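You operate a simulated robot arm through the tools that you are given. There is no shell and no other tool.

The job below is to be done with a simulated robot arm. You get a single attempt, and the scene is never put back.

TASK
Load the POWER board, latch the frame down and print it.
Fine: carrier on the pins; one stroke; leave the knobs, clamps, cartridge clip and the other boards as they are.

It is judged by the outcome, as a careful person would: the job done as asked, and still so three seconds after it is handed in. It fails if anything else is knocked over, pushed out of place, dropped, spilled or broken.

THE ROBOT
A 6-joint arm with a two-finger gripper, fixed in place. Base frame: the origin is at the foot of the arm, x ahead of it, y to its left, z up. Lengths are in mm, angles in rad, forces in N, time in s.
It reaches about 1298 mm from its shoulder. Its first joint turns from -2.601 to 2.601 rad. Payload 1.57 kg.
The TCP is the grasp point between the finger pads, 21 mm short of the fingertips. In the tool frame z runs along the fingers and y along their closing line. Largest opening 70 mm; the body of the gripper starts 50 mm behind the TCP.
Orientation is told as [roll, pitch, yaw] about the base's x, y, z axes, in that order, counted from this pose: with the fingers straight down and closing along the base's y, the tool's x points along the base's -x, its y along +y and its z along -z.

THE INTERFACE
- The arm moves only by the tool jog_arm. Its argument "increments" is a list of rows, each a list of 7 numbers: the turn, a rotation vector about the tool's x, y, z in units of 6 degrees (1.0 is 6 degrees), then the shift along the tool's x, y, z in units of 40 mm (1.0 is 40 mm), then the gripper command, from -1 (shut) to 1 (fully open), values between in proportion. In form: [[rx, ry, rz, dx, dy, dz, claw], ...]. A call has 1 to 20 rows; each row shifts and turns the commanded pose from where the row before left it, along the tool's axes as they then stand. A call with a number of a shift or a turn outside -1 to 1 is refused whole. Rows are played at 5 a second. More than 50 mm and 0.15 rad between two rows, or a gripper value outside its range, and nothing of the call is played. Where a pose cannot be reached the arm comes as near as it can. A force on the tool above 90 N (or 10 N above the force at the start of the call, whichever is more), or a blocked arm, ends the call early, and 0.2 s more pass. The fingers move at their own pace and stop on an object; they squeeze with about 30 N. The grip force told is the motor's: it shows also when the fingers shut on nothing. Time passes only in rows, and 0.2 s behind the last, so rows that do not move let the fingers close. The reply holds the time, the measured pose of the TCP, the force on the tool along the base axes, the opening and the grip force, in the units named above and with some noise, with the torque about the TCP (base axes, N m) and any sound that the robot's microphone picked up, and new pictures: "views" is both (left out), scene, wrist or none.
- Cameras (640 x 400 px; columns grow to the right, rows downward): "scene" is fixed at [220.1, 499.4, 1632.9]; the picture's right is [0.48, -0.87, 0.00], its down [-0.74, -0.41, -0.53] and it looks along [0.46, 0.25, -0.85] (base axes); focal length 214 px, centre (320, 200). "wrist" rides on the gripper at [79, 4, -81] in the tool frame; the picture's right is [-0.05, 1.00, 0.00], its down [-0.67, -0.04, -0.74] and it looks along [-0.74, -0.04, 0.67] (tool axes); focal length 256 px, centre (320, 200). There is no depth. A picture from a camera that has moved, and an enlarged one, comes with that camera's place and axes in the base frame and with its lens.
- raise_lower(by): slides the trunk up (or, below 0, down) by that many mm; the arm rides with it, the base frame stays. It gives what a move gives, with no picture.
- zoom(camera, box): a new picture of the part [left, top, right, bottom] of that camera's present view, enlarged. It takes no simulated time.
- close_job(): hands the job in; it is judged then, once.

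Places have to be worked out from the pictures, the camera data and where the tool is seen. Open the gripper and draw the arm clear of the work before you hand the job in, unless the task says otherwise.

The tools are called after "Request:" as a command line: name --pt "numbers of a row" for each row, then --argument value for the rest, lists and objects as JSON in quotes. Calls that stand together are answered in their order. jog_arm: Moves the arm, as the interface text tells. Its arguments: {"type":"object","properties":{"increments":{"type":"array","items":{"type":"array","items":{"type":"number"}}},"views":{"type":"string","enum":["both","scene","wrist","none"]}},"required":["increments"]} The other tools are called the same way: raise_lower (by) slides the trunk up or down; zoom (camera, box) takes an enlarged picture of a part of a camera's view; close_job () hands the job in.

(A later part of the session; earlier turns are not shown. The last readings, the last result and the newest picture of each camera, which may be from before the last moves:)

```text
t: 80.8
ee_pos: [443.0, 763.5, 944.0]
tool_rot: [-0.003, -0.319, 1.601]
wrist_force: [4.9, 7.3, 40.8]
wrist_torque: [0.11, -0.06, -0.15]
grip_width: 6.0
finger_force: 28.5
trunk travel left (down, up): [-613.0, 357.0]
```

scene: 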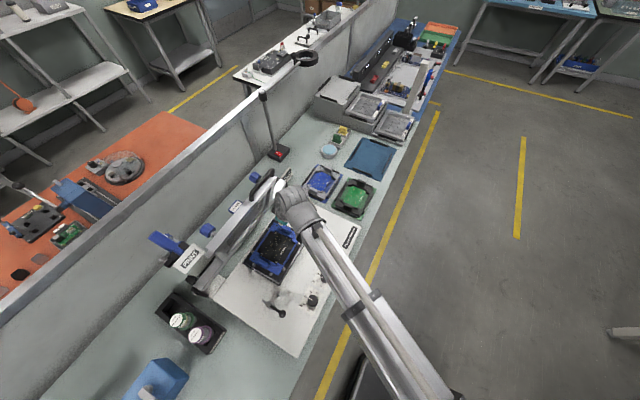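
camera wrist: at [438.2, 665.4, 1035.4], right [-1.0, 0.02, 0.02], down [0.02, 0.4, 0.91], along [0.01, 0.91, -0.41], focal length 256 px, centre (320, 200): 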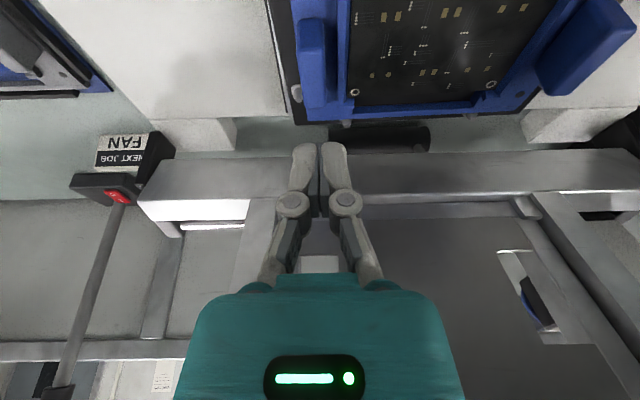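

Contact with the +x lug top at trunk ≈ −617. I raise and repeat the touch on the −x lug for comparison.

Request:
raise_lower --by 40

Request:
jog_arm --pt "0 0 0 0 0.59 0 -1" --pt "0 0 0 0 0.59 0 -1" --pt "0 0 0 0 0.59 0 -1" --pt "0 0 0 0 0.59 0 -1" --pt "0 0 0 0 0.59 0 -1" --pt "0 0 0 0 0.59 0 -1" --views "wrist"

Request:
zoom --camera "wrist" --box '[200, 0, 440, 150]'

Request:
zoom --camera "scene" --box '[250, 210, 310, 260]'

```text
t: 81.6
ee_pos: [442.9, 764.7, 980.2]
tool_rot: [-0.001, -0.311, 1.603]
wrist_force: [0.8, -0.2, 0.5]
wrist_torque: [0.03, -0.01, -0.05]
grip_width: 0.1
finger_force: 27.9
trunk travel left (down, up): [-653.0, 317.0]
```

```text
t: 83.0
ee_pos: [300.5, 759.7, 979.4]
tool_rot: [0.0, -0.313, 1.602]
wrist_force: [0.0, 0.3, -0.2]
wrist_torque: [0.0, 0.01, 0.02]
grip_width: 0.2
finger_force: 29.1
trunk travel left (down, up): [-653.0, 317.0]
camera wrist: at [299.6, 659.5, 1032.5], right [-1.0, 0.02, 0.02], down [0.02, 0.4, 0.91], along [0.01, 0.91, -0.41], focal length 256 px, centre (320, 200)
```

wrist: 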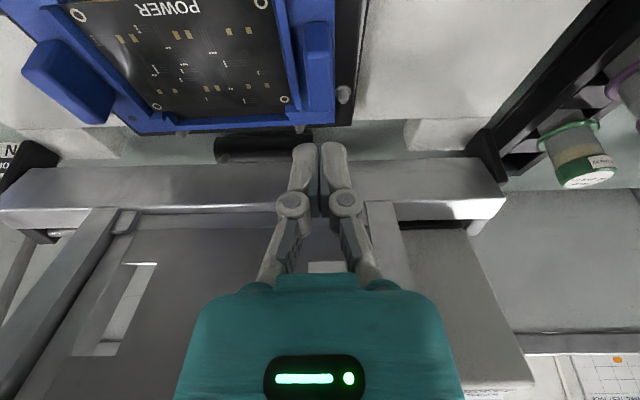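

```text
2.67 times, centred on (320, 75) of wrist
camera zoom: at [299.6, 659.5, 1032.5], right [-1.0, 0.02, 0.02], down [0.02, 0.4, 0.91], along [0.01, 0.91, -0.41], focal length 683 px, centre (320, 533)
```

zoom: 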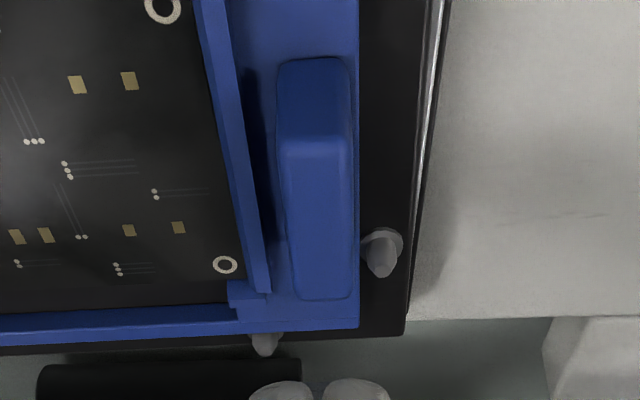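

```text
8.00 times, centred on (280, 235) of scene
camera zoom: at [220.1, 499.4, 1632.9], right [0.48, -0.87, 0.0], down [-0.74, -0.41, -0.53], along [0.46, 0.25, -0.85], focal length 1716 px, centre (640, -80)
```

zoom: 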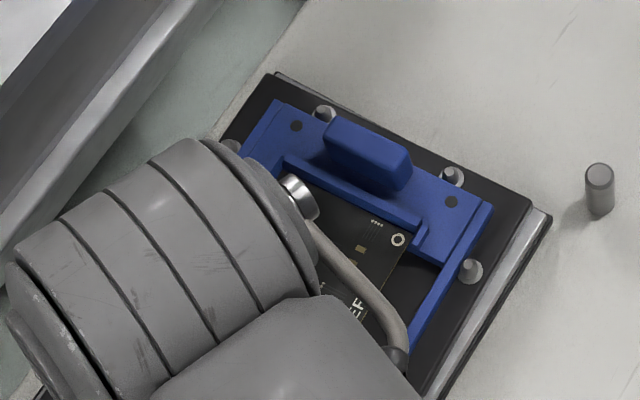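

Aligned over the −x lug; touching down in small steps.

Request:
raise_lower --by -31

Request:
raise_lower --by -3

Request:
raise_lower --by -2

Request:
raise_lower --by -2

```text
t: 83.8
ee_pos: [299.8, 759.0, 949.4]
tool_rot: [-0.001, -0.314, 1.603]
wrist_force: [0.2, 0.3, -0.3]
wrist_torque: [-0.01, -0.03, -0.02]
grip_width: 0.0
finger_force: 28.7
trunk travel left (down, up): [-622.0, 348.0]
```

```text
t: 84.3
ee_pos: [300.4, 759.4, 946.0]
tool_rot: [0.0, -0.313, 1.602]
wrist_force: [-1.0, -0.5, -0.3]
wrist_torque: [-0.01, -0.01, 0.03]
grip_width: 0.0
finger_force: 28.7
trunk travel left (down, up): [-619.0, 351.0]
```

```text
t: 84.8
ee_pos: [300.9, 758.4, 944.5]
tool_rot: [0.0, -0.315, 1.603]
wrist_force: [-0.6, 0.1, -0.1]
wrist_torque: [-0.01, 0.01, 0.0]
grip_width: 0.2
finger_force: 29.1
trunk travel left (down, up): [-617.0, 353.0]
```

```text
t: 85.3
ee_pos: [301.7, 758.1, 943.7]
tool_rot: [0.0, -0.315, 1.604]
wrist_force: [1.4, 2.6, 18.9]
wrist_torque: [-0.01, -0.02, 0.02]
grip_width: 6.2
finger_force: 28.4
trunk travel left (down, up): [-615.0, 355.0]
```

Both lugs touch at the same trunk height (≈ −616.7), so the carrier is level and seated. I raise, back off, return the tool to vertical, and go look at the frame handle.

Request:
raise_lower --by 45

Request:
jog_arm --pt "0 0 0 0.5 0 -0.16 1" --pt "0 0 0 0.9 0 -0.29 1" --pt "0 0 0 0.9 0 -0.29 1" --pt "0 0 0 0.9 0 -0.29 1" --views "none"

Request:
raise_lower --by 200

Request:
jog_arm --pt "0 1 0 0 0 0 1" --pt "0 1 0 0 0 0 1" --pt "0 1 0 0 0 0 1" --pt "0 0 0.3 0 -0.5 0 1" --pt "0 0 0 0 -0.9 0 1" --pt "0 0 0 0 -0.9 0 1" --views "both"

```text
t: 86.2
ee_pos: [301.8, 759.7, 987.8]
tool_rot: [0.0, -0.314, 1.601]
wrist_force: [-0.1, -0.4, -0.5]
wrist_torque: [-0.01, -0.04, -0.02]
grip_width: 0.0
finger_force: 28.9
trunk travel left (down, up): [-660.0, 310.0]
```

```text
t: 87.2
ee_pos: [305.7, 626.5, 988.1]
tool_rot: [0.0, -0.314, 1.602]
wrist_force: [-0.3, -1.4, -0.1]
wrist_torque: [-0.04, 0.02, -0.02]
grip_width: 69.7
finger_force: 0.1
trunk travel left (down, up): [-660.0, 310.0]
```

```text
t: 89.4
ee_pos: [306.6, 627.7, 1187.0]
tool_rot: [-0.001, -0.314, 1.603]
wrist_force: [0.2, 0.2, 0.0]
wrist_torque: [0.02, -0.01, -0.03]
grip_width: 70.3
finger_force: 0.0
trunk travel left (down, up): [-860.0, 110.0]
```

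```text
t: 90.8
ee_pos: [399.4, 628.8, 1177.9]
tool_rot: [-0.001, 0.0, 1.572]
wrist_force: [1.1, 0.4, 0.1]
wrist_torque: [0.0, 0.01, 0.04]
grip_width: 70.0
finger_force: 0.0
out of reach, approached as far as the arm can: row 1, 3, 6
trunk travel left (down, up): [-860.0, 110.0]
camera wrist: at [395.0, 551.3, 1258.6], right [-1.0, 0.05, 0.0], down [0.04, 0.67, 0.74], along [0.04, 0.74, -0.67], focal length 256 px, centre (320, 200)
```

scene: 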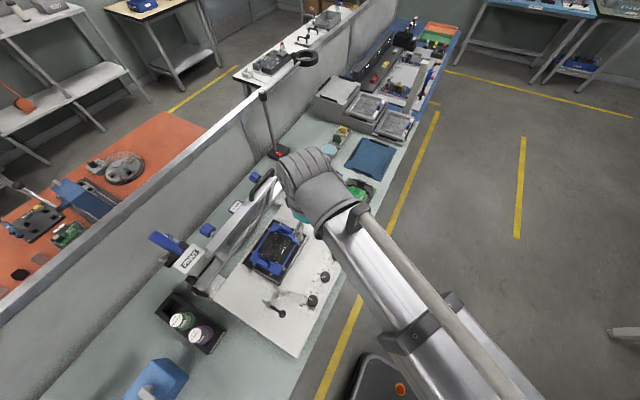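
wrist: 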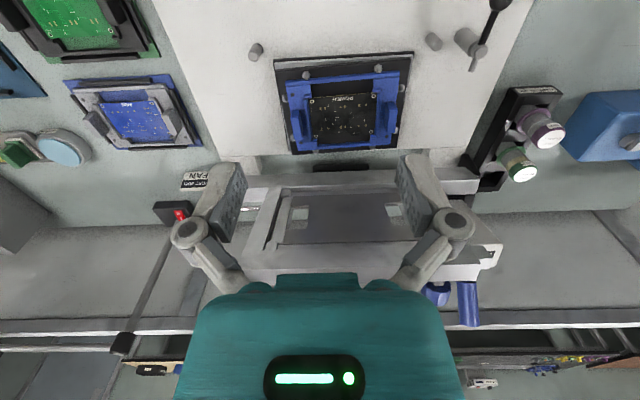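

The frame, stencil cut-outs and carrier all look consistent. I need a precise fix on the handle, so I shift left with closed fingers for a clear view of it.

Request:
jog_arm --pt "0 0 0 0.4 0.9 0 -1" --pt "0 0 0 0.4 0.9 0 -1" --pt "0 0 0 0.4 0.9 0 -1" --pt "0 0 0 0.4 0.9 0 -1" --views "none"

Request:
raise_lower --by 100

Request:
jog_arm --pt "0 0 0 0 0 0 -1" --views "both"

Request:
zoom --camera "wrist" --box '[120, 130, 360, 290]'

Request:
zoom --camera "scene" --box '[190, 150, 310, 250]'

```text
t: 91.8
ee_pos: [253.0, 565.3, 1178.2]
tool_rot: [0.0, 0.0, 1.569]
wrist_force: [-0.4, 0.3, 0.0]
wrist_torque: [0.02, 0.01, -0.02]
grip_width: 0.0
finger_force: 28.8
out of reach, approached as far as the arm can: row 2
trunk travel left (down, up): [-860.0, 110.0]
```

```text
t: 93.1
ee_pos: [254.5, 566.8, 1278.8]
tool_rot: [0.001, -0.001, 1.571]
wrist_force: [-0.4, -1.2, 0.7]
wrist_torque: [0.03, 0.0, -0.05]
grip_width: 0.0
finger_force: 28.2
trunk travel left (down, up): [-960.0, 10.0]
```

```text
t: 93.5
ee_pos: [255.5, 566.9, 1277.3]
tool_rot: [0.001, 0.001, 1.572]
wrist_force: [-0.3, -0.3, -0.1]
wrist_torque: [0.02, -0.01, 0.02]
grip_width: 0.0
finger_force: 28.8
trunk travel left (down, up): [-960.0, 10.0]
camera wrist: at [250.2, 488.2, 1358.8], right [-1.0, 0.05, 0.0], down [0.04, 0.67, 0.74], along [0.04, 0.74, -0.67], focal length 256 px, centre (320, 200)
```

scene: 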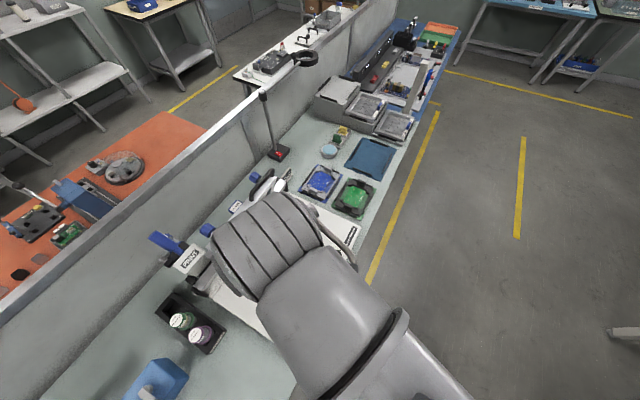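
wrist: 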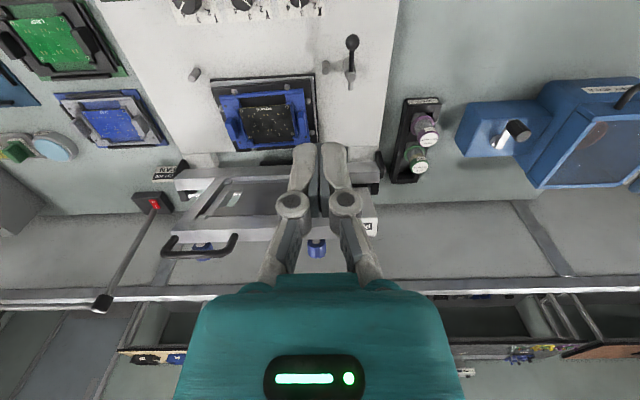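

```text
2.50 times, centred on (240, 210) of wrist
camera zoom: at [250.2, 488.2, 1358.8], right [-1.0, 0.05, 0.0], down [0.04, 0.67, 0.74], along [0.04, 0.74, -0.67], focal length 640 px, centre (520, 175)
```

zoom: 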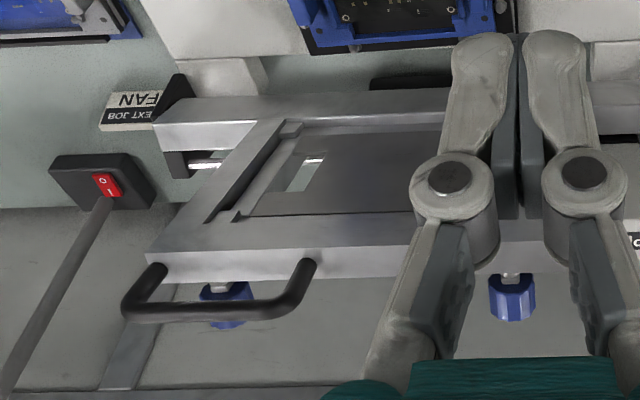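

```text
4.00 times, centred on (250, 200) of scene
camera zoom: at [220.1, 499.4, 1632.9], right [0.48, -0.87, 0.0], down [-0.74, -0.41, -0.53], along [0.46, 0.25, -0.85], focal length 858 px, centre (600, 200)
```

zoom: 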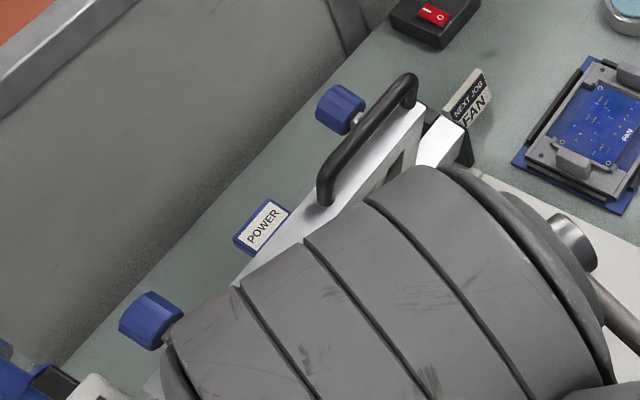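

The handle's grip bar triangulates to x≈392–488, y≈790, z≈1176. I'll grip it near x≈412 (between the knobs once closed) with fingers closing along y, so I rotate the tool to yaw 0 here and move above it.

Request:
jog_arm --pt "0 0 1 0 0 0 0" --pt "0 0 1 0 0 0 0" --pt "0 0 1 0 0 0 0" --pt "0 0 1 0 0 0 0" --pt "0 0 1 0 0 0 0" --pt "0 0 1 0 0 0 0" --pt "0 0 1 0 0 0 0" --pt "0 0 1 0 0 0 0" --pt "0 0 1 0 0 0 0" --pt "0 0 1 0 0 0 0" --pt "0 0 1 0 0 0 0" --pt "0 0 1 0 0 0 0" --pt "0 0 1 0 0 0 0" --pt "0 0 1 0 0 0 0" --pt "0 0 1 0 0 0 0" --views "none"

Request:
jog_arm --pt "0 0 0 -0.3 0.8 0 0" --pt "0 0 0 -0.3 0.8 0 0" --pt "0 0 0 -0.3 0.8 0 0" --pt "0 0 0 -0.3 0.8 0 0" --pt "0 0 0 -0.3 0.8 0 0" --pt "0 0 0 -0.3 0.8 0 0" --views "both"

Request:
zoom --camera "wrist" --box '[220, 40, 460, 200]'

```text
t: 96.7
ee_pos: [253.8, 566.1, 1279.2]
tool_rot: [0.001, -0.001, -0.003]
wrist_force: [-0.5, 0.4, -0.2]
wrist_torque: [0.0, 0.01, 0.0]
grip_width: 35.0
finger_force: 0.0
trunk travel left (down, up): [-960.0, 10.0]
```

```text
t: 98.1
ee_pos: [325.9, 760.5, 1277.9]
tool_rot: [0.0, -0.001, -0.001]
wrist_force: [0.7, 0.8, -0.5]
wrist_torque: [-0.02, 0.05, 0.0]
grip_width: 35.1
finger_force: 0.1
trunk travel left (down, up): [-960.0, 10.0]
camera wrist: at [247.0, 766.0, 1358.3], right [0.05, 1.0, 0.0], down [0.67, -0.04, 0.74], along [0.74, -0.04, -0.67], focal length 256 px, centre (320, 200)
```

scene: 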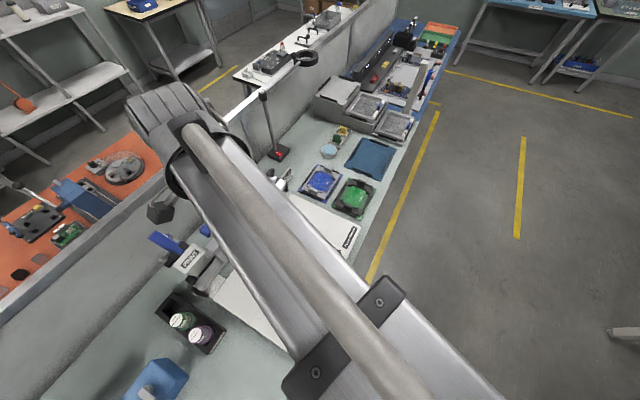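
wrist: 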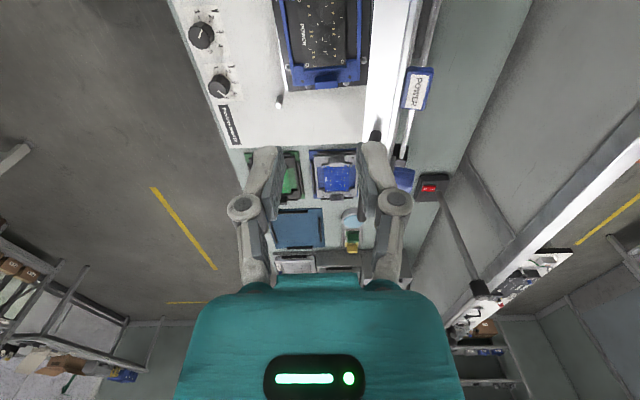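

```text
2.50 times, centred on (340, 120) of wrist
camera zoom: at [247.0, 766.0, 1358.3], right [0.05, 1.0, 0.0], down [0.67, -0.04, 0.74], along [0.74, -0.04, -0.67], focal length 640 px, centre (270, 400)
```

zoom: 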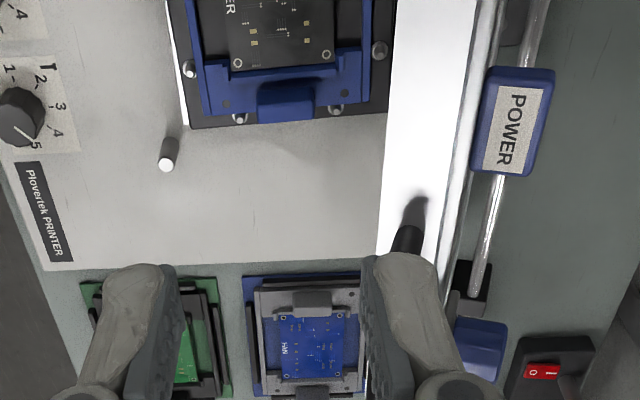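

From this lengthwise view the handle post appears nearer y≈806–810. I shift +y to centre it between the fingers and re-measure.

Request:
jog_arm --pt "0 0 0 0 0.8 0 0" --pt "0 0 0 0 0.4 0 0" --views "wrist"

Request:
zoom --camera "wrist" --box '[240, 60, 400, 180]'

```text
t: 98.7
ee_pos: [326.6, 808.1, 1279.8]
tool_rot: [-0.001, 0.0, 0.001]
wrist_force: [-0.4, -0.6, -0.3]
wrist_torque: [-0.01, -0.05, 0.0]
grip_width: 35.2
finger_force: 0.1
trunk travel left (down, up): [-960.0, 10.0]
camera wrist: at [247.4, 813.2, 1359.0], right [0.05, 1.0, 0.0], down [0.67, -0.04, 0.74], along [0.74, -0.04, -0.67], focal length 256 px, centre (320, 200)
```

wrist: 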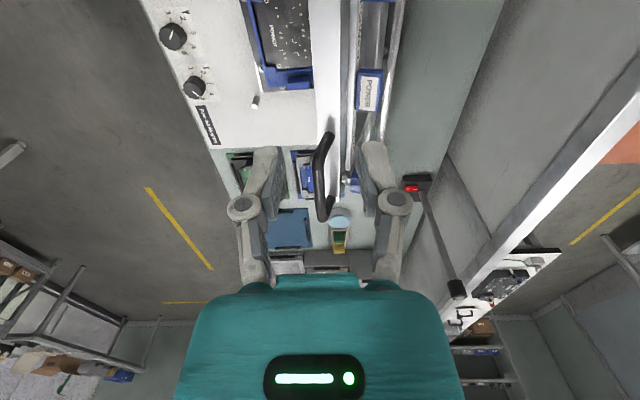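

```text
3.33 times, centred on (320, 120) of wrist
camera zoom: at [247.4, 813.2, 1359.0], right [0.05, 1.0, 0.0], down [0.67, -0.04, 0.74], along [0.74, -0.04, -0.67], focal length 853 px, centre (320, 467)
```

zoom: 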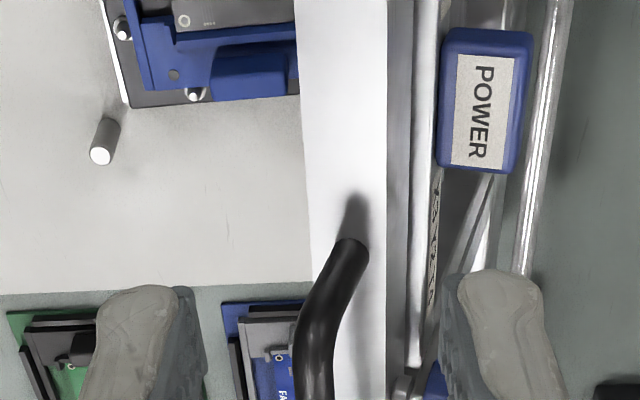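

The handle bar is now well fixed at y≈803.5, z≈1169, x≈400–494. I move above x≈418 and lower so the bar sits near the fingertips.

Request:
jog_arm --pt "0 0 0 -0.762 -0.038 0 0" --pt "0 0 0 -0.762 -0.038 0 0" --pt "0 0 0 -0.762 -0.038 0 0" --views "none"

Request:
raise_lower --by -65

Request:
jog_arm --pt "0 0 0 0 0 0 0" --views "both"

Request:
zoom --camera "wrist" --box '[220, 80, 420, 230]'

```text
t: 99.5
ee_pos: [420.2, 801.8, 1279.0]
tool_rot: [0.001, 0.0, -0.001]
wrist_force: [0.1, -0.8, 0.3]
wrist_torque: [-0.03, 0.0, 0.0]
grip_width: 35.3
finger_force: 0.0
trunk travel left (down, up): [-960.0, 10.0]
```

```text
t: 100.6
ee_pos: [419.0, 802.2, 1213.4]
tool_rot: [-0.001, 0.0, -0.001]
wrist_force: [0.7, 0.2, 0.4]
wrist_torque: [0.03, -0.01, 0.0]
grip_width: 35.0
finger_force: 0.0
trunk travel left (down, up): [-895.0, 75.0]
```

```text
t: 101.0
ee_pos: [419.9, 802.6, 1213.5]
tool_rot: [0.0, -0.001, -0.002]
wrist_force: [0.3, 0.3, -0.6]
wrist_torque: [-0.02, -0.03, 0.01]
grip_width: 34.9
finger_force: 0.1
trunk travel left (down, up): [-895.0, 75.0]
camera wrist: at [339.8, 807.3, 1293.8], right [0.05, 1.0, 0.0], down [0.67, -0.04, 0.74], along [0.74, -0.04, -0.67], focal length 256 px, centre (320, 200)
```

scene: 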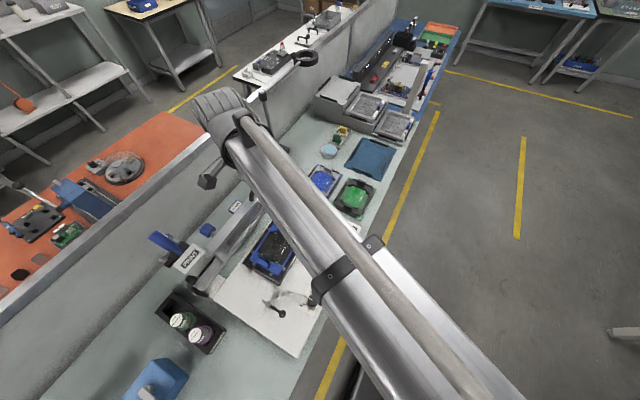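
wrist: 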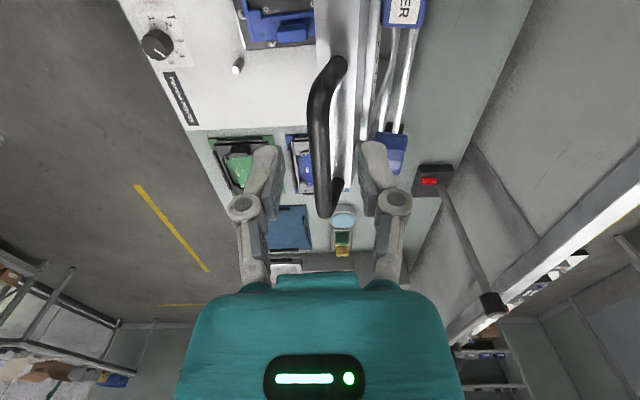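

```text
2.67 times, centred on (320, 155) of wrist
camera zoom: at [339.8, 807.3, 1293.8], right [0.05, 1.0, 0.0], down [0.67, -0.04, 0.74], along [0.74, -0.04, -0.67], focal length 683 px, centre (320, 320)
```

zoom: 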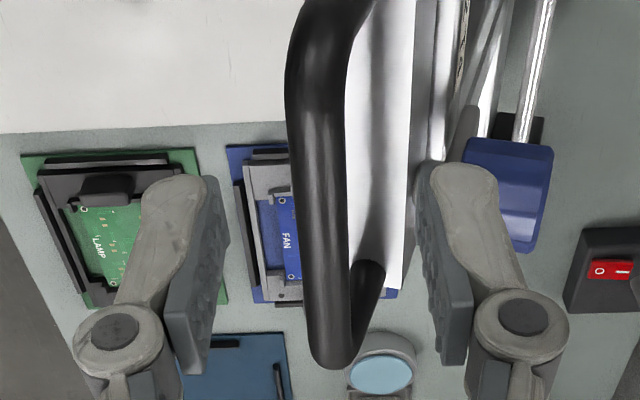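

The bar is centred between the fingers. I lower 37 mm and close on it.

Request:
raise_lower --by -25

Request:
raise_lower --by -12

Request:
jog_arm --pt "0 0 0 0 0 0 0" --views "wrist"

Request:
zoom --camera "wrist" --box '[220, 80, 420, 230]'

```text
t: 101.7
ee_pos: [420.0, 800.4, 1189.3]
tool_rot: [0.002, 0.0, -0.001]
wrist_force: [0.4, -0.4, 0.1]
wrist_torque: [-0.03, 0.0, 0.02]
grip_width: 35.0
finger_force: 0.0
trunk travel left (down, up): [-870.0, 100.0]
```

```text
t: 102.3
ee_pos: [417.7, 802.1, 1177.0]
tool_rot: [-0.002, -0.001, 0.001]
wrist_force: [0.2, 0.2, 0.3]
wrist_torque: [0.0, 0.01, 0.02]
grip_width: 34.8
finger_force: 0.0
trunk travel left (down, up): [-858.0, 112.0]
```

```text
t: 102.7
ee_pos: [419.3, 802.2, 1176.4]
tool_rot: [0.0, 0.001, -0.001]
wrist_force: [0.5, -0.6, -0.1]
wrist_torque: [0.03, -0.01, 0.0]
grip_width: 35.0
finger_force: 0.0
trunk travel left (down, up): [-858.0, 112.0]
camera wrist: at [339.8, 807.3, 1256.8], right [0.05, 1.0, 0.0], down [0.67, -0.04, 0.74], along [0.74, -0.04, -0.67], focal length 256 px, centre (320, 200)
```

wrist: 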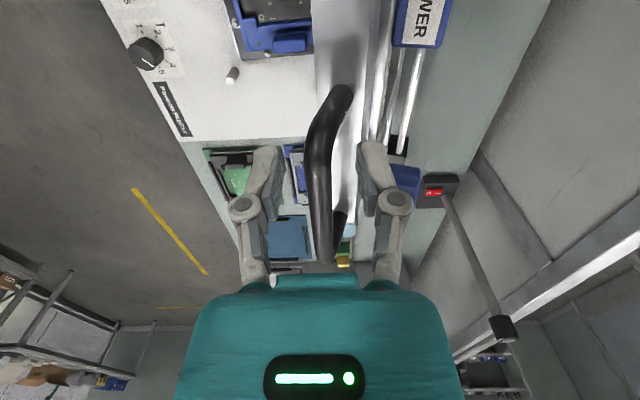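

```text
2.67 times, centred on (320, 155) of wrist
camera zoom: at [339.8, 807.3, 1256.8], right [0.05, 1.0, 0.0], down [0.67, -0.04, 0.74], along [0.74, -0.04, -0.67], focal length 683 px, centre (320, 320)
```

zoom: 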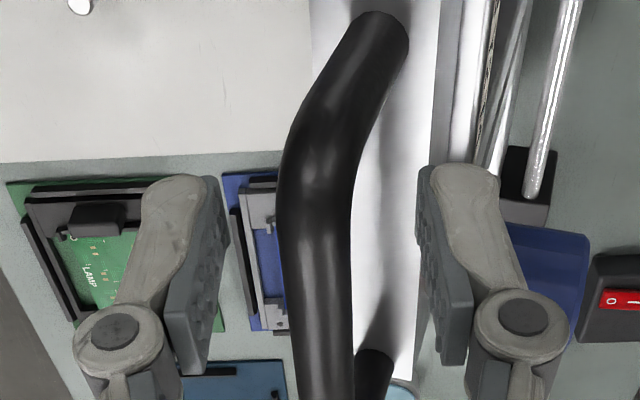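

Closing on the handle bar.

Request:
jog_arm --pt "0 0 0 0 0 0 -1" --pt "0 0 0 0 0 0 -1" --pt "0 0 0 0 0 0 -1" --pt "0 0 0 0 0 0 -1" --views "wrist"

Request:
zoom --camera "wrist" --box '[220, 80, 420, 230]'

```text
t: 103.7
ee_pos: [419.6, 801.6, 1175.6]
tool_rot: [0.0, 0.001, 0.0]
wrist_force: [-0.5, -3.9, -2.5]
wrist_torque: [0.03, -0.11, 0.14]
grip_width: 11.2
finger_force: 31.9
trunk travel left (down, up): [-858.0, 112.0]
camera wrist: at [339.9, 806.8, 1257.0], right [0.05, 1.0, 0.0], down [0.67, -0.04, 0.74], along [0.74, -0.04, -0.67], focal length 256 px, centre (320, 200)
```

wrist: 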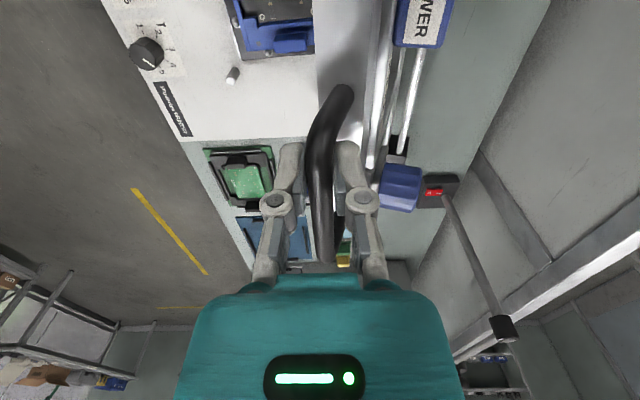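

```text
2.67 times, centred on (320, 155) of wrist
camera zoom: at [339.9, 806.8, 1257.0], right [0.05, 1.0, 0.0], down [0.67, -0.04, 0.74], along [0.74, -0.04, -0.67], focal length 683 px, centre (320, 320)
```

zoom: 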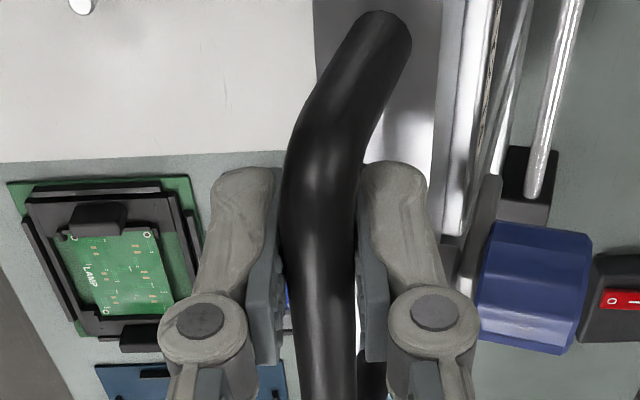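

The bar is held (11.2 mm). I pull gently −y by 8 mm with a small drop to feel how the frame responds.

Request:
jog_arm --pt "0 0 0 0 -0.1 0 -1" --pt "0 0 0 0 -0.1 0 -1" --views "none"

Request:
raise_lower --by -2

Request:
jog_arm --pt "0 0 0 0 0 0 -1" --views "both"

Request:
zoom --camera "wrist" --box '[220, 80, 420, 230]'

```text
t: 104.3
ee_pos: [418.8, 796.7, 1174.9]
tool_rot: [0.0, 0.0, 0.001]
wrist_force: [-4.1, 6.4, -13.0]
wrist_torque: [0.06, -0.6, 0.15]
grip_width: 11.2
finger_force: 32.1
trunk travel left (down, up): [-858.0, 112.0]
```

```text
t: 104.8
ee_pos: [420.2, 794.1, 1174.3]
tool_rot: [-0.003, -0.002, 0.0]
wrist_force: [-3.4, 2.3, -3.2]
wrist_torque: [0.0, -0.03, 0.16]
grip_width: 11.0
finger_force: 31.8
trunk travel left (down, up): [-856.0, 114.0]
```

```text
t: 105.2
ee_pos: [419.0, 793.6, 1173.5]
tool_rot: [-0.001, 0.0, 0.001]
wrist_force: [-2.9, 0.8, -3.1]
wrist_torque: [-0.08, 0.18, 0.14]
grip_width: 11.3
finger_force: 32.4
trunk travel left (down, up): [-856.0, 114.0]
camera wrist: at [339.9, 799.7, 1254.6], right [0.05, 1.0, 0.0], down [0.67, -0.03, 0.74], along [0.74, -0.04, -0.67], focal length 256 px, centre (320, 200)
```

scene: 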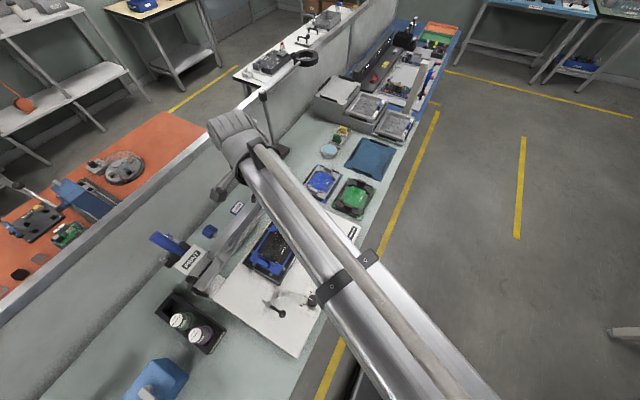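
wrist: 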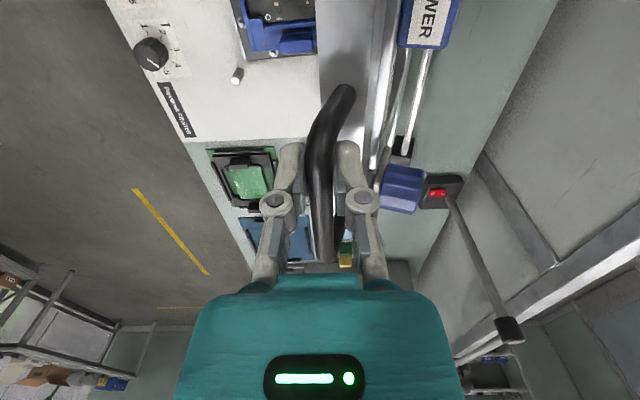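

```text
2.67 times, centred on (320, 155) of wrist
camera zoom: at [339.9, 799.7, 1254.6], right [0.05, 1.0, 0.0], down [0.67, -0.03, 0.74], along [0.74, -0.04, -0.67], focal length 683 px, centre (320, 320)
```

zoom: 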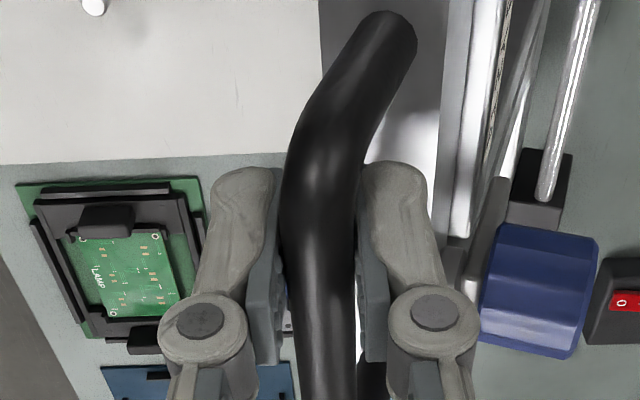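

The frame follows with small forces. I continue along the arc in about 12 mm steps, alternating arm −y and trunk −z, monitoring forces.

Request:
jog_arm --pt "0 0 0 0 -0.29 0 -1" --views "none"

Request:
raise_lower --by -4.3

Request:
jog_arm --pt "0 0 0 0 -0.283 0 -1" --views "none"

Request:
raise_lower --by -4.7

Request:
jog_arm --pt "0 0 0 0 -0.278 0 -1" --views "none"

Request:
raise_lower --by -5.2

Request:
jog_arm --pt "0 0 0 0 0 0 -1" --views "wrist"

```text
t: 105.6
ee_pos: [420.6, 786.5, 1171.3]
tool_rot: [-0.003, 0.001, 0.001]
wrist_force: [-6.4, 10.5, -22.1]
wrist_torque: [0.04, -0.02, 0.29]
grip_width: 11.7
finger_force: 31.8
trunk travel left (down, up): [-856.0, 114.0]
```

```text
t: 106.1
ee_pos: [418.3, 781.8, 1170.5]
tool_rot: [-0.002, 0.0, -0.001]
wrist_force: [-3.3, 1.3, -1.9]
wrist_torque: [-0.09, 0.66, 0.14]
grip_width: 11.3
finger_force: 32.0
trunk travel left (down, up): [-851.0, 119.0]
```

```text
t: 106.5
ee_pos: [419.8, 775.0, 1167.5]
tool_rot: [-0.003, -0.001, 0.001]
wrist_force: [-4.2, 12.1, -23.0]
wrist_torque: [0.06, -0.04, 0.27]
grip_width: 11.5
finger_force: 32.0
trunk travel left (down, up): [-851.0, 119.0]
```

```text
t: 107.1
ee_pos: [419.6, 770.1, 1164.8]
tool_rot: [-0.002, -0.001, 0.001]
wrist_force: [-1.4, 0.5, -2.6]
wrist_torque: [-0.09, 0.35, 0.14]
grip_width: 11.1
finger_force: 31.5
trunk travel left (down, up): [-847.0, 123.0]
```

```text
t: 107.5
ee_pos: [420.3, 764.1, 1163.3]
tool_rot: [-0.002, 0.0, 0.002]
wrist_force: [-4.4, 13.3, -23.5]
wrist_torque: [0.02, -0.14, 0.26]
grip_width: 11.3
finger_force: 31.7
trunk travel left (down, up): [-847.0, 123.0]
```

```text
t: 108.0
ee_pos: [420.0, 760.4, 1160.7]
tool_rot: [-0.002, 0.0, 0.002]
wrist_force: [-1.8, 1.0, -3.0]
wrist_torque: [-0.14, 0.48, 0.2]
grip_width: 11.3
finger_force: 31.9
trunk travel left (down, up): [-841.0, 129.0]
```

```text
t: 108.4
ee_pos: [419.0, 758.1, 1160.7]
tool_rot: [0.0, 0.0, 0.0]
wrist_force: [0.2, -0.4, 0.8]
wrist_torque: [-0.09, 0.51, 0.19]
grip_width: 11.2
finger_force: 32.1
trunk travel left (down, up): [-841.0, 129.0]
camera wrist: at [340.2, 764.6, 1240.7], right [0.05, 1.0, 0.0], down [0.67, -0.04, 0.74], along [0.74, -0.04, -0.67], focal length 256 px, centre (320, 200)
```

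wrist: 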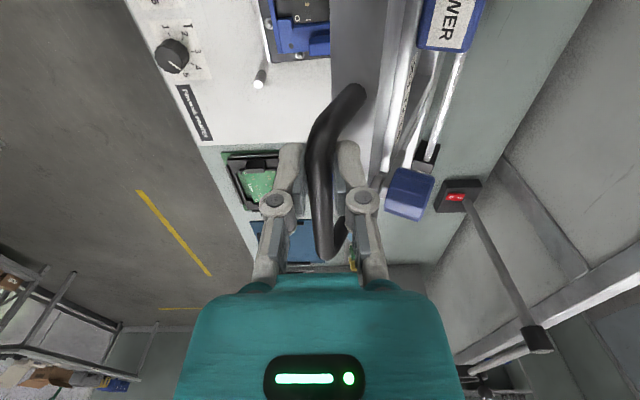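

Smooth so far. Continuing with the next four arc steps.

Request:
jog_arm --pt "0 0 0 0 -0.272 0 -1" --views "none"

Request:
raise_lower --by -5.6

Request:
jog_arm --pt "0 0 0 0 -0.265 0 -1" --views "none"

Request:
raise_lower --by -6.1

Request:
jog_arm --pt "0 0 0 0 -0.26 0 -1" --views "none"

Request:
raise_lower --by -6.6

Request:
jog_arm --pt "0 0 0 0 -0.252 0 -1" --views "none"

Request:
raise_lower --by -7.0

Request:
jog_arm --pt "0 0 0 0 0 0 -1" --views "both"

Request:
zoom --camera "wrist" --box '[220, 80, 420, 230]'

```text
t: 108.8
ee_pos: [418.8, 752.8, 1157.3]
tool_rot: [0.001, 0.001, -0.001]
wrist_force: [0.0, 14.5, -22.8]
wrist_torque: [0.06, -0.23, 0.22]
grip_width: 11.2
finger_force: 31.9
trunk travel left (down, up): [-841.0, 129.0]
```

```text
t: 109.4
ee_pos: [420.3, 748.5, 1153.4]
tool_rot: [-0.003, 0.0, 0.0]
wrist_force: [4.5, 1.2, -3.1]
wrist_torque: [-0.14, -0.06, 0.22]
grip_width: 11.1
finger_force: 31.9
trunk travel left (down, up): [-836.0, 134.0]
```

```text
t: 109.8
ee_pos: [419.3, 742.6, 1151.4]
tool_rot: [-0.001, 0.0, 0.0]
wrist_force: [0.6, 14.4, -21.8]
wrist_torque: [0.04, -0.3, 0.3]
grip_width: 11.3
finger_force: 31.7
trunk travel left (down, up): [-836.0, 134.0]
```

```text
t: 110.3
ee_pos: [419.5, 739.0, 1147.6]
tool_rot: [-0.004, 0.0, 0.001]
wrist_force: [5.0, 1.2, -2.1]
wrist_torque: [-0.1, 0.47, 0.24]
grip_width: 11.3
finger_force: 32.3
trunk travel left (down, up): [-830.0, 140.0]
```

```text
t: 110.7
ee_pos: [419.4, 733.4, 1145.2]
tool_rot: [-0.001, 0.0, -0.001]
wrist_force: [0.4, 16.0, -22.6]
wrist_torque: [0.1, -0.25, 0.19]
grip_width: 11.4
finger_force: 32.1
trunk travel left (down, up): [-830.0, 140.0]
```

```text
t: 111.3
ee_pos: [418.5, 728.0, 1141.9]
tool_rot: [-0.004, -0.001, 0.0]
wrist_force: [3.2, 0.7, -1.8]
wrist_torque: [-0.12, 0.49, 0.23]
grip_width: 11.3
finger_force: 32.0
trunk travel left (down, up): [-823.0, 147.0]
```

```text
t: 111.7
ee_pos: [419.8, 723.2, 1138.5]
tool_rot: [0.001, -0.002, 0.002]
wrist_force: [0.1, 17.6, -22.3]
wrist_torque: [0.08, -0.18, 0.25]
grip_width: 11.3
finger_force: 32.3
trunk travel left (down, up): [-823.0, 147.0]
```

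```text
t: 112.2
ee_pos: [419.0, 718.6, 1134.9]
tool_rot: [-0.003, 0.001, -0.001]
wrist_force: [4.0, 1.4, -2.7]
wrist_torque: [-0.11, 0.37, 0.3]
grip_width: 11.3
finger_force: 31.7
trunk travel left (down, up): [-816.0, 154.0]
```

```text
t: 112.6
ee_pos: [420.0, 717.9, 1134.2]
tool_rot: [0.0, 0.0, 0.0]
wrist_force: [5.2, -0.2, 0.3]
wrist_torque: [-0.11, 0.34, 0.26]
grip_width: 11.3
finger_force: 32.4
trunk travel left (down, up): [-816.0, 154.0]
camera wrist: at [340.1, 723.4, 1215.2], right [0.05, 1.0, 0.0], down [0.67, -0.04, 0.74], along [0.74, -0.04, -0.67], focal length 256 px, centre (320, 200)
```

scene: 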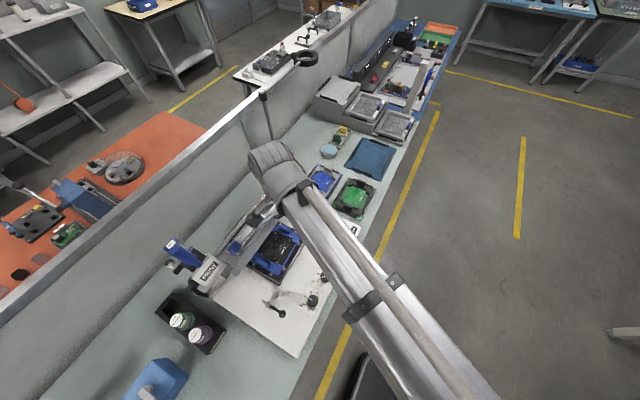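
wrist: 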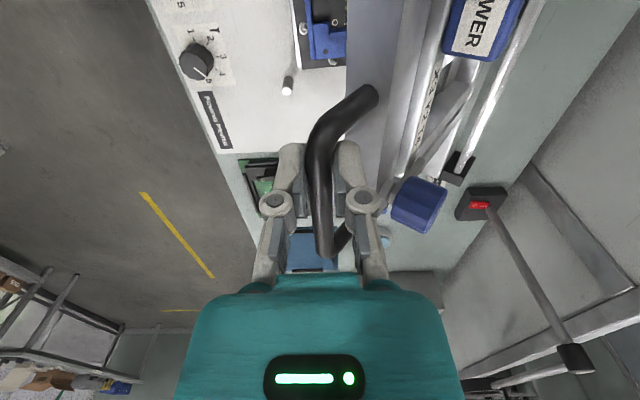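

```text
2.67 times, centred on (320, 155) of wrist
camera zoom: at [340.1, 723.4, 1215.2], right [0.05, 1.0, 0.0], down [0.67, -0.04, 0.74], along [0.74, -0.04, -0.67], focal length 683 px, centre (320, 320)
```

zoom: 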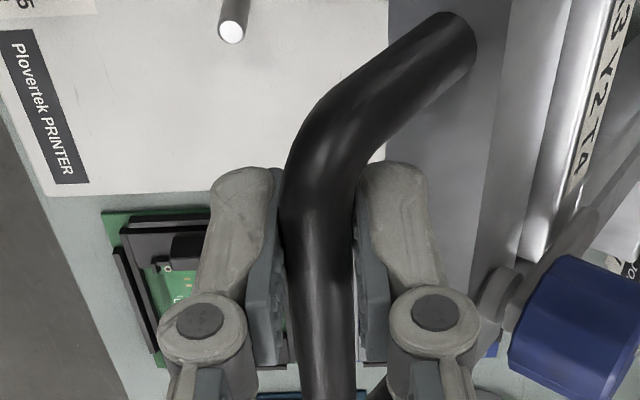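

The frame keeps following well, with residual force near zero after each step. Continuing the arc.

Request:
jog_arm --pt "0 0 0 0 -0.243 0 -1" --views "none"

Request:
raise_lower --by -7.4

Request:
jog_arm --pt "0 0 0 0 -0.235 0 -1" --views "none"

Request:
raise_lower --by -7.8

Request:
jog_arm --pt "0 0 0 0 -0.225 0 -1" --views "none"

Request:
raise_lower --by -8.3

Request:
jog_arm --pt "0 0 0 0 -0.218 0 -1" --views "none"

Request:
raise_lower --by -8.7

Request:
jog_arm --pt "0 0 0 0 0 0 -1" --views "both"

Request:
zoom --camera "wrist" --box '[220, 80, 420, 230]'

```text
t: 113.0
ee_pos: [418.8, 713.0, 1132.1]
tool_rot: [0.0, 0.001, 0.002]
wrist_force: [-3.1, 19.2, -23.2]
wrist_torque: [0.14, -0.13, 0.27]
grip_width: 11.4
finger_force: 32.3
trunk travel left (down, up): [-816.0, 154.0]
```

```text
t: 113.6
ee_pos: [420.0, 708.3, 1126.7]
tool_rot: [-0.004, 0.0, -0.002]
wrist_force: [-1.8, 3.0, -5.5]
wrist_torque: [-0.06, 0.63, 0.27]
grip_width: 11.3
finger_force: 31.2
trunk travel left (down, up): [-809.0, 161.0]
```

```text
t: 114.0
ee_pos: [419.6, 704.5, 1123.5]
tool_rot: [-0.001, 0.0, 0.001]
wrist_force: [-2.6, 21.0, -23.1]
wrist_torque: [0.09, 0.07, 0.42]
grip_width: 11.4
finger_force: 32.9
trunk travel left (down, up): [-809.0, 161.0]
```

```text
t: 114.6
ee_pos: [420.1, 699.3, 1119.0]
tool_rot: [-0.003, -0.001, 0.0]
wrist_force: [0.6, 3.8, -5.6]
wrist_torque: [-0.1, 0.33, 0.31]
grip_width: 11.3
finger_force: 32.8
trunk travel left (down, up): [-801.0, 169.0]
```

```text
t: 115.0
ee_pos: [419.4, 695.5, 1116.7]
tool_rot: [-0.001, 0.002, 0.001]
wrist_force: [-5.4, 21.6, -23.2]
wrist_torque: [0.12, -0.02, 0.34]
grip_width: 11.6
finger_force: 32.3
trunk travel left (down, up): [-801.0, 169.0]
```

```text
t: 115.5
ee_pos: [420.2, 688.9, 1110.5]
tool_rot: [-0.004, 0.0, -0.001]
wrist_force: [-2.9, 3.7, -5.8]
wrist_torque: [-0.07, 0.66, 0.32]
grip_width: 11.3
finger_force: 32.6
trunk travel left (down, up): [-793.0, 177.0]
```

```text
t: 115.9
ee_pos: [420.0, 687.1, 1108.1]
tool_rot: [-0.001, 0.0, 0.002]
wrist_force: [-4.3, 23.3, -23.4]
wrist_torque: [0.19, -0.07, 0.31]
grip_width: 11.5
finger_force: 31.6
trunk travel left (down, up): [-793.0, 177.0]
```

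```text
t: 116.5
ee_pos: [420.4, 681.2, 1102.1]
tool_rot: [-0.004, -0.001, 0.001]
wrist_force: [-1.0, 4.7, -7.7]
wrist_torque: [-0.06, 0.12, 0.35]
grip_width: 11.3
finger_force: 32.2
trunk travel left (down, up): [-784.0, 186.0]
```

```text
t: 116.9
ee_pos: [421.0, 680.5, 1101.9]
tool_rot: [-0.002, 0.001, 0.001]
wrist_force: [0.3, 2.0, -4.2]
wrist_torque: [-0.08, -0.01, 0.36]
grip_width: 11.4
finger_force: 31.9
trunk travel left (down, up): [-784.0, 186.0]
camera wrist: at [340.4, 686.4, 1182.7], right [0.05, 1.0, 0.0], down [0.67, -0.03, 0.75], along [0.74, -0.04, -0.67], focal length 256 px, centre (320, 200)
```

scene: 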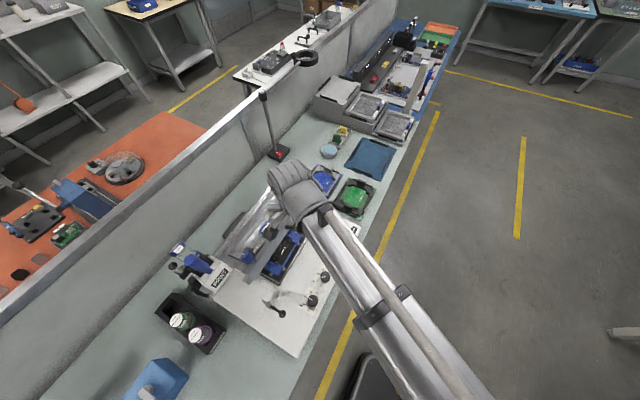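
wrist: 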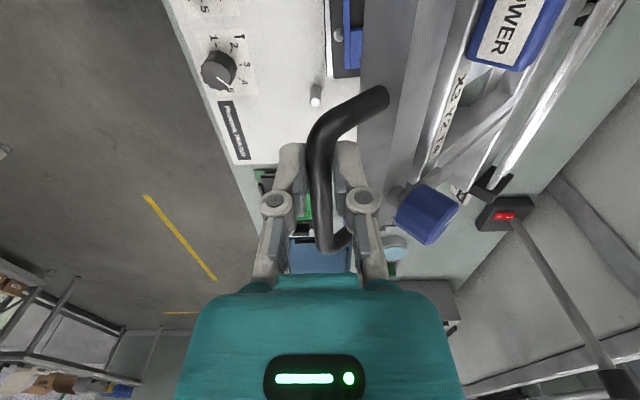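

```text
2.67 times, centred on (320, 155) of wrist
camera zoom: at [340.4, 686.4, 1182.7], right [0.05, 1.0, 0.0], down [0.67, -0.03, 0.75], along [0.74, -0.04, -0.67], focal length 683 px, centre (320, 320)
```

zoom: 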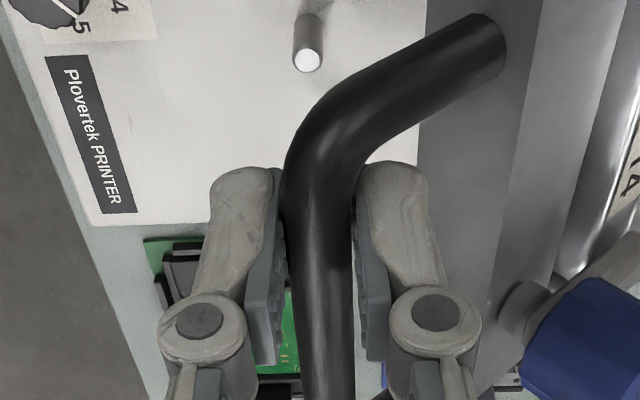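

Residual pull suggests the arc is slightly steeper than my model, so I take slightly larger z steps in the next batch.

Request:
jog_arm --pt "0 0 0 0 -0.205 0 -1" --views "none"

Request:
raise_lower --by -10

Request:
jog_arm --pt "0 0 0 0 -0.197 0 -1" --views "none"

Request:
raise_lower --by -10

Request:
jog_arm --pt "0 0 0 0 -0.187 0 -1" --views "none"

Request:
raise_lower --by -10

Request:
jog_arm --pt "0 0 0 0 -0.177 0 -1" --views "none"

Request:
raise_lower --by -10

Request:
jog_arm --pt "0 0 0 0 0 0 -1" --views "both"

Request:
zoom --camera "wrist" --box '[220, 80, 420, 230]'

```text
t: 117.3
ee_pos: [419.3, 678.4, 1099.4]
tool_rot: [0.002, 0.0, 0.002]
wrist_force: [-2.3, 23.6, -21.3]
wrist_torque: [0.18, -0.42, 0.36]
grip_width: 11.4
finger_force: 31.8
trunk travel left (down, up): [-784.0, 186.0]
```

```text
t: 117.9
ee_pos: [419.6, 671.7, 1092.4]
tool_rot: [-0.003, 0.001, 0.001]
wrist_force: [1.5, 3.9, -5.0]
wrist_torque: [-0.09, 0.03, 0.34]
grip_width: 11.3
finger_force: 32.1
trunk travel left (down, up): [-774.0, 196.0]
```

```text
t: 118.3
ee_pos: [419.2, 670.8, 1089.9]
tool_rot: [0.003, 0.0, 0.001]
wrist_force: [1.0, 22.7, -19.1]
wrist_torque: [0.23, -0.49, 0.29]
grip_width: 11.5
finger_force: 31.8
trunk travel left (down, up): [-774.0, 196.0]
```

```text
t: 118.9
ee_pos: [420.5, 665.0, 1082.4]
tool_rot: [-0.003, 0.0, -0.003]
wrist_force: [3.5, 2.3, -4.0]
wrist_torque: [-0.07, -0.21, 0.39]
grip_width: 11.4
finger_force: 32.1
trunk travel left (down, up): [-764.0, 206.0]
```

```text
t: 119.3
ee_pos: [420.4, 662.5, 1080.1]
tool_rot: [0.003, -0.002, 0.002]
wrist_force: [3.6, 23.5, -17.3]
wrist_torque: [0.22, -0.63, 0.37]
grip_width: 11.5
finger_force: 31.8
trunk travel left (down, up): [-764.0, 206.0]
```

```text
t: 119.8
ee_pos: [419.4, 657.7, 1071.3]
tool_rot: [-0.003, 0.0, -0.001]
wrist_force: [6.4, 5.3, -6.9]
wrist_torque: [-0.06, -0.22, 0.41]
grip_width: 11.4
finger_force: 32.0
trunk travel left (down, up): [-754.0, 216.0]
```

```text
t: 120.2
ee_pos: [418.7, 657.4, 1070.2]
tool_rot: [-0.001, -0.001, 0.0]
wrist_force: [5.9, 21.6, -15.1]
wrist_torque: [0.24, -0.55, 0.33]
grip_width: 11.6
finger_force: 31.8
trunk travel left (down, up): [-754.0, 216.0]
```

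```text
t: 120.8
ee_pos: [419.9, 651.8, 1061.5]
tool_rot: [-0.003, -0.001, 0.0]
wrist_force: [7.9, 3.5, -5.2]
wrist_torque: [-0.07, -0.39, 0.39]
grip_width: 11.4
finger_force: 32.2
trunk travel left (down, up): [-744.0, 226.0]
```

```text
t: 121.2
ee_pos: [419.5, 650.1, 1061.8]
tool_rot: [-0.003, -0.001, 0.001]
wrist_force: [9.1, -0.1, -2.6]
wrist_torque: [-0.07, -0.25, 0.4]
grip_width: 11.6
finger_force: 32.1
trunk travel left (down, up): [-744.0, 226.0]
camera wrist: at [340.4, 656.5, 1142.7], right [0.05, 1.0, 0.0], down [0.67, -0.03, 0.74], along [0.74, -0.04, -0.67], focal length 256 px, centre (320, 200)
```

scene: 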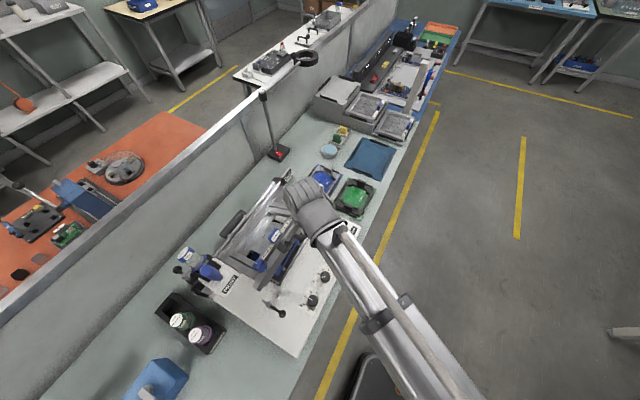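
wrist: 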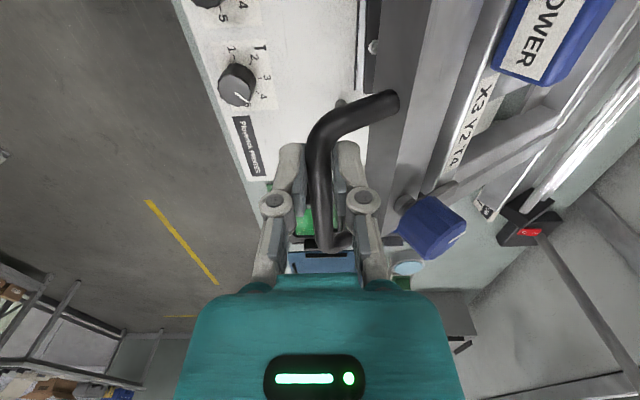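

```text
2.67 times, centred on (320, 155) of wrist
camera zoom: at [340.4, 656.5, 1142.7], right [0.05, 1.0, 0.0], down [0.67, -0.03, 0.74], along [0.74, -0.04, -0.67], focal length 683 px, centre (320, 320)
```

zoom: 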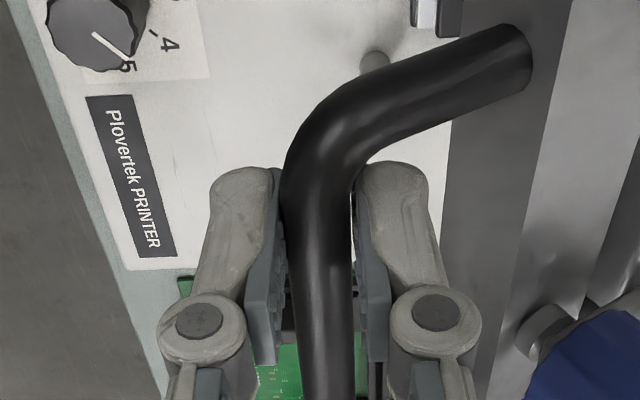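

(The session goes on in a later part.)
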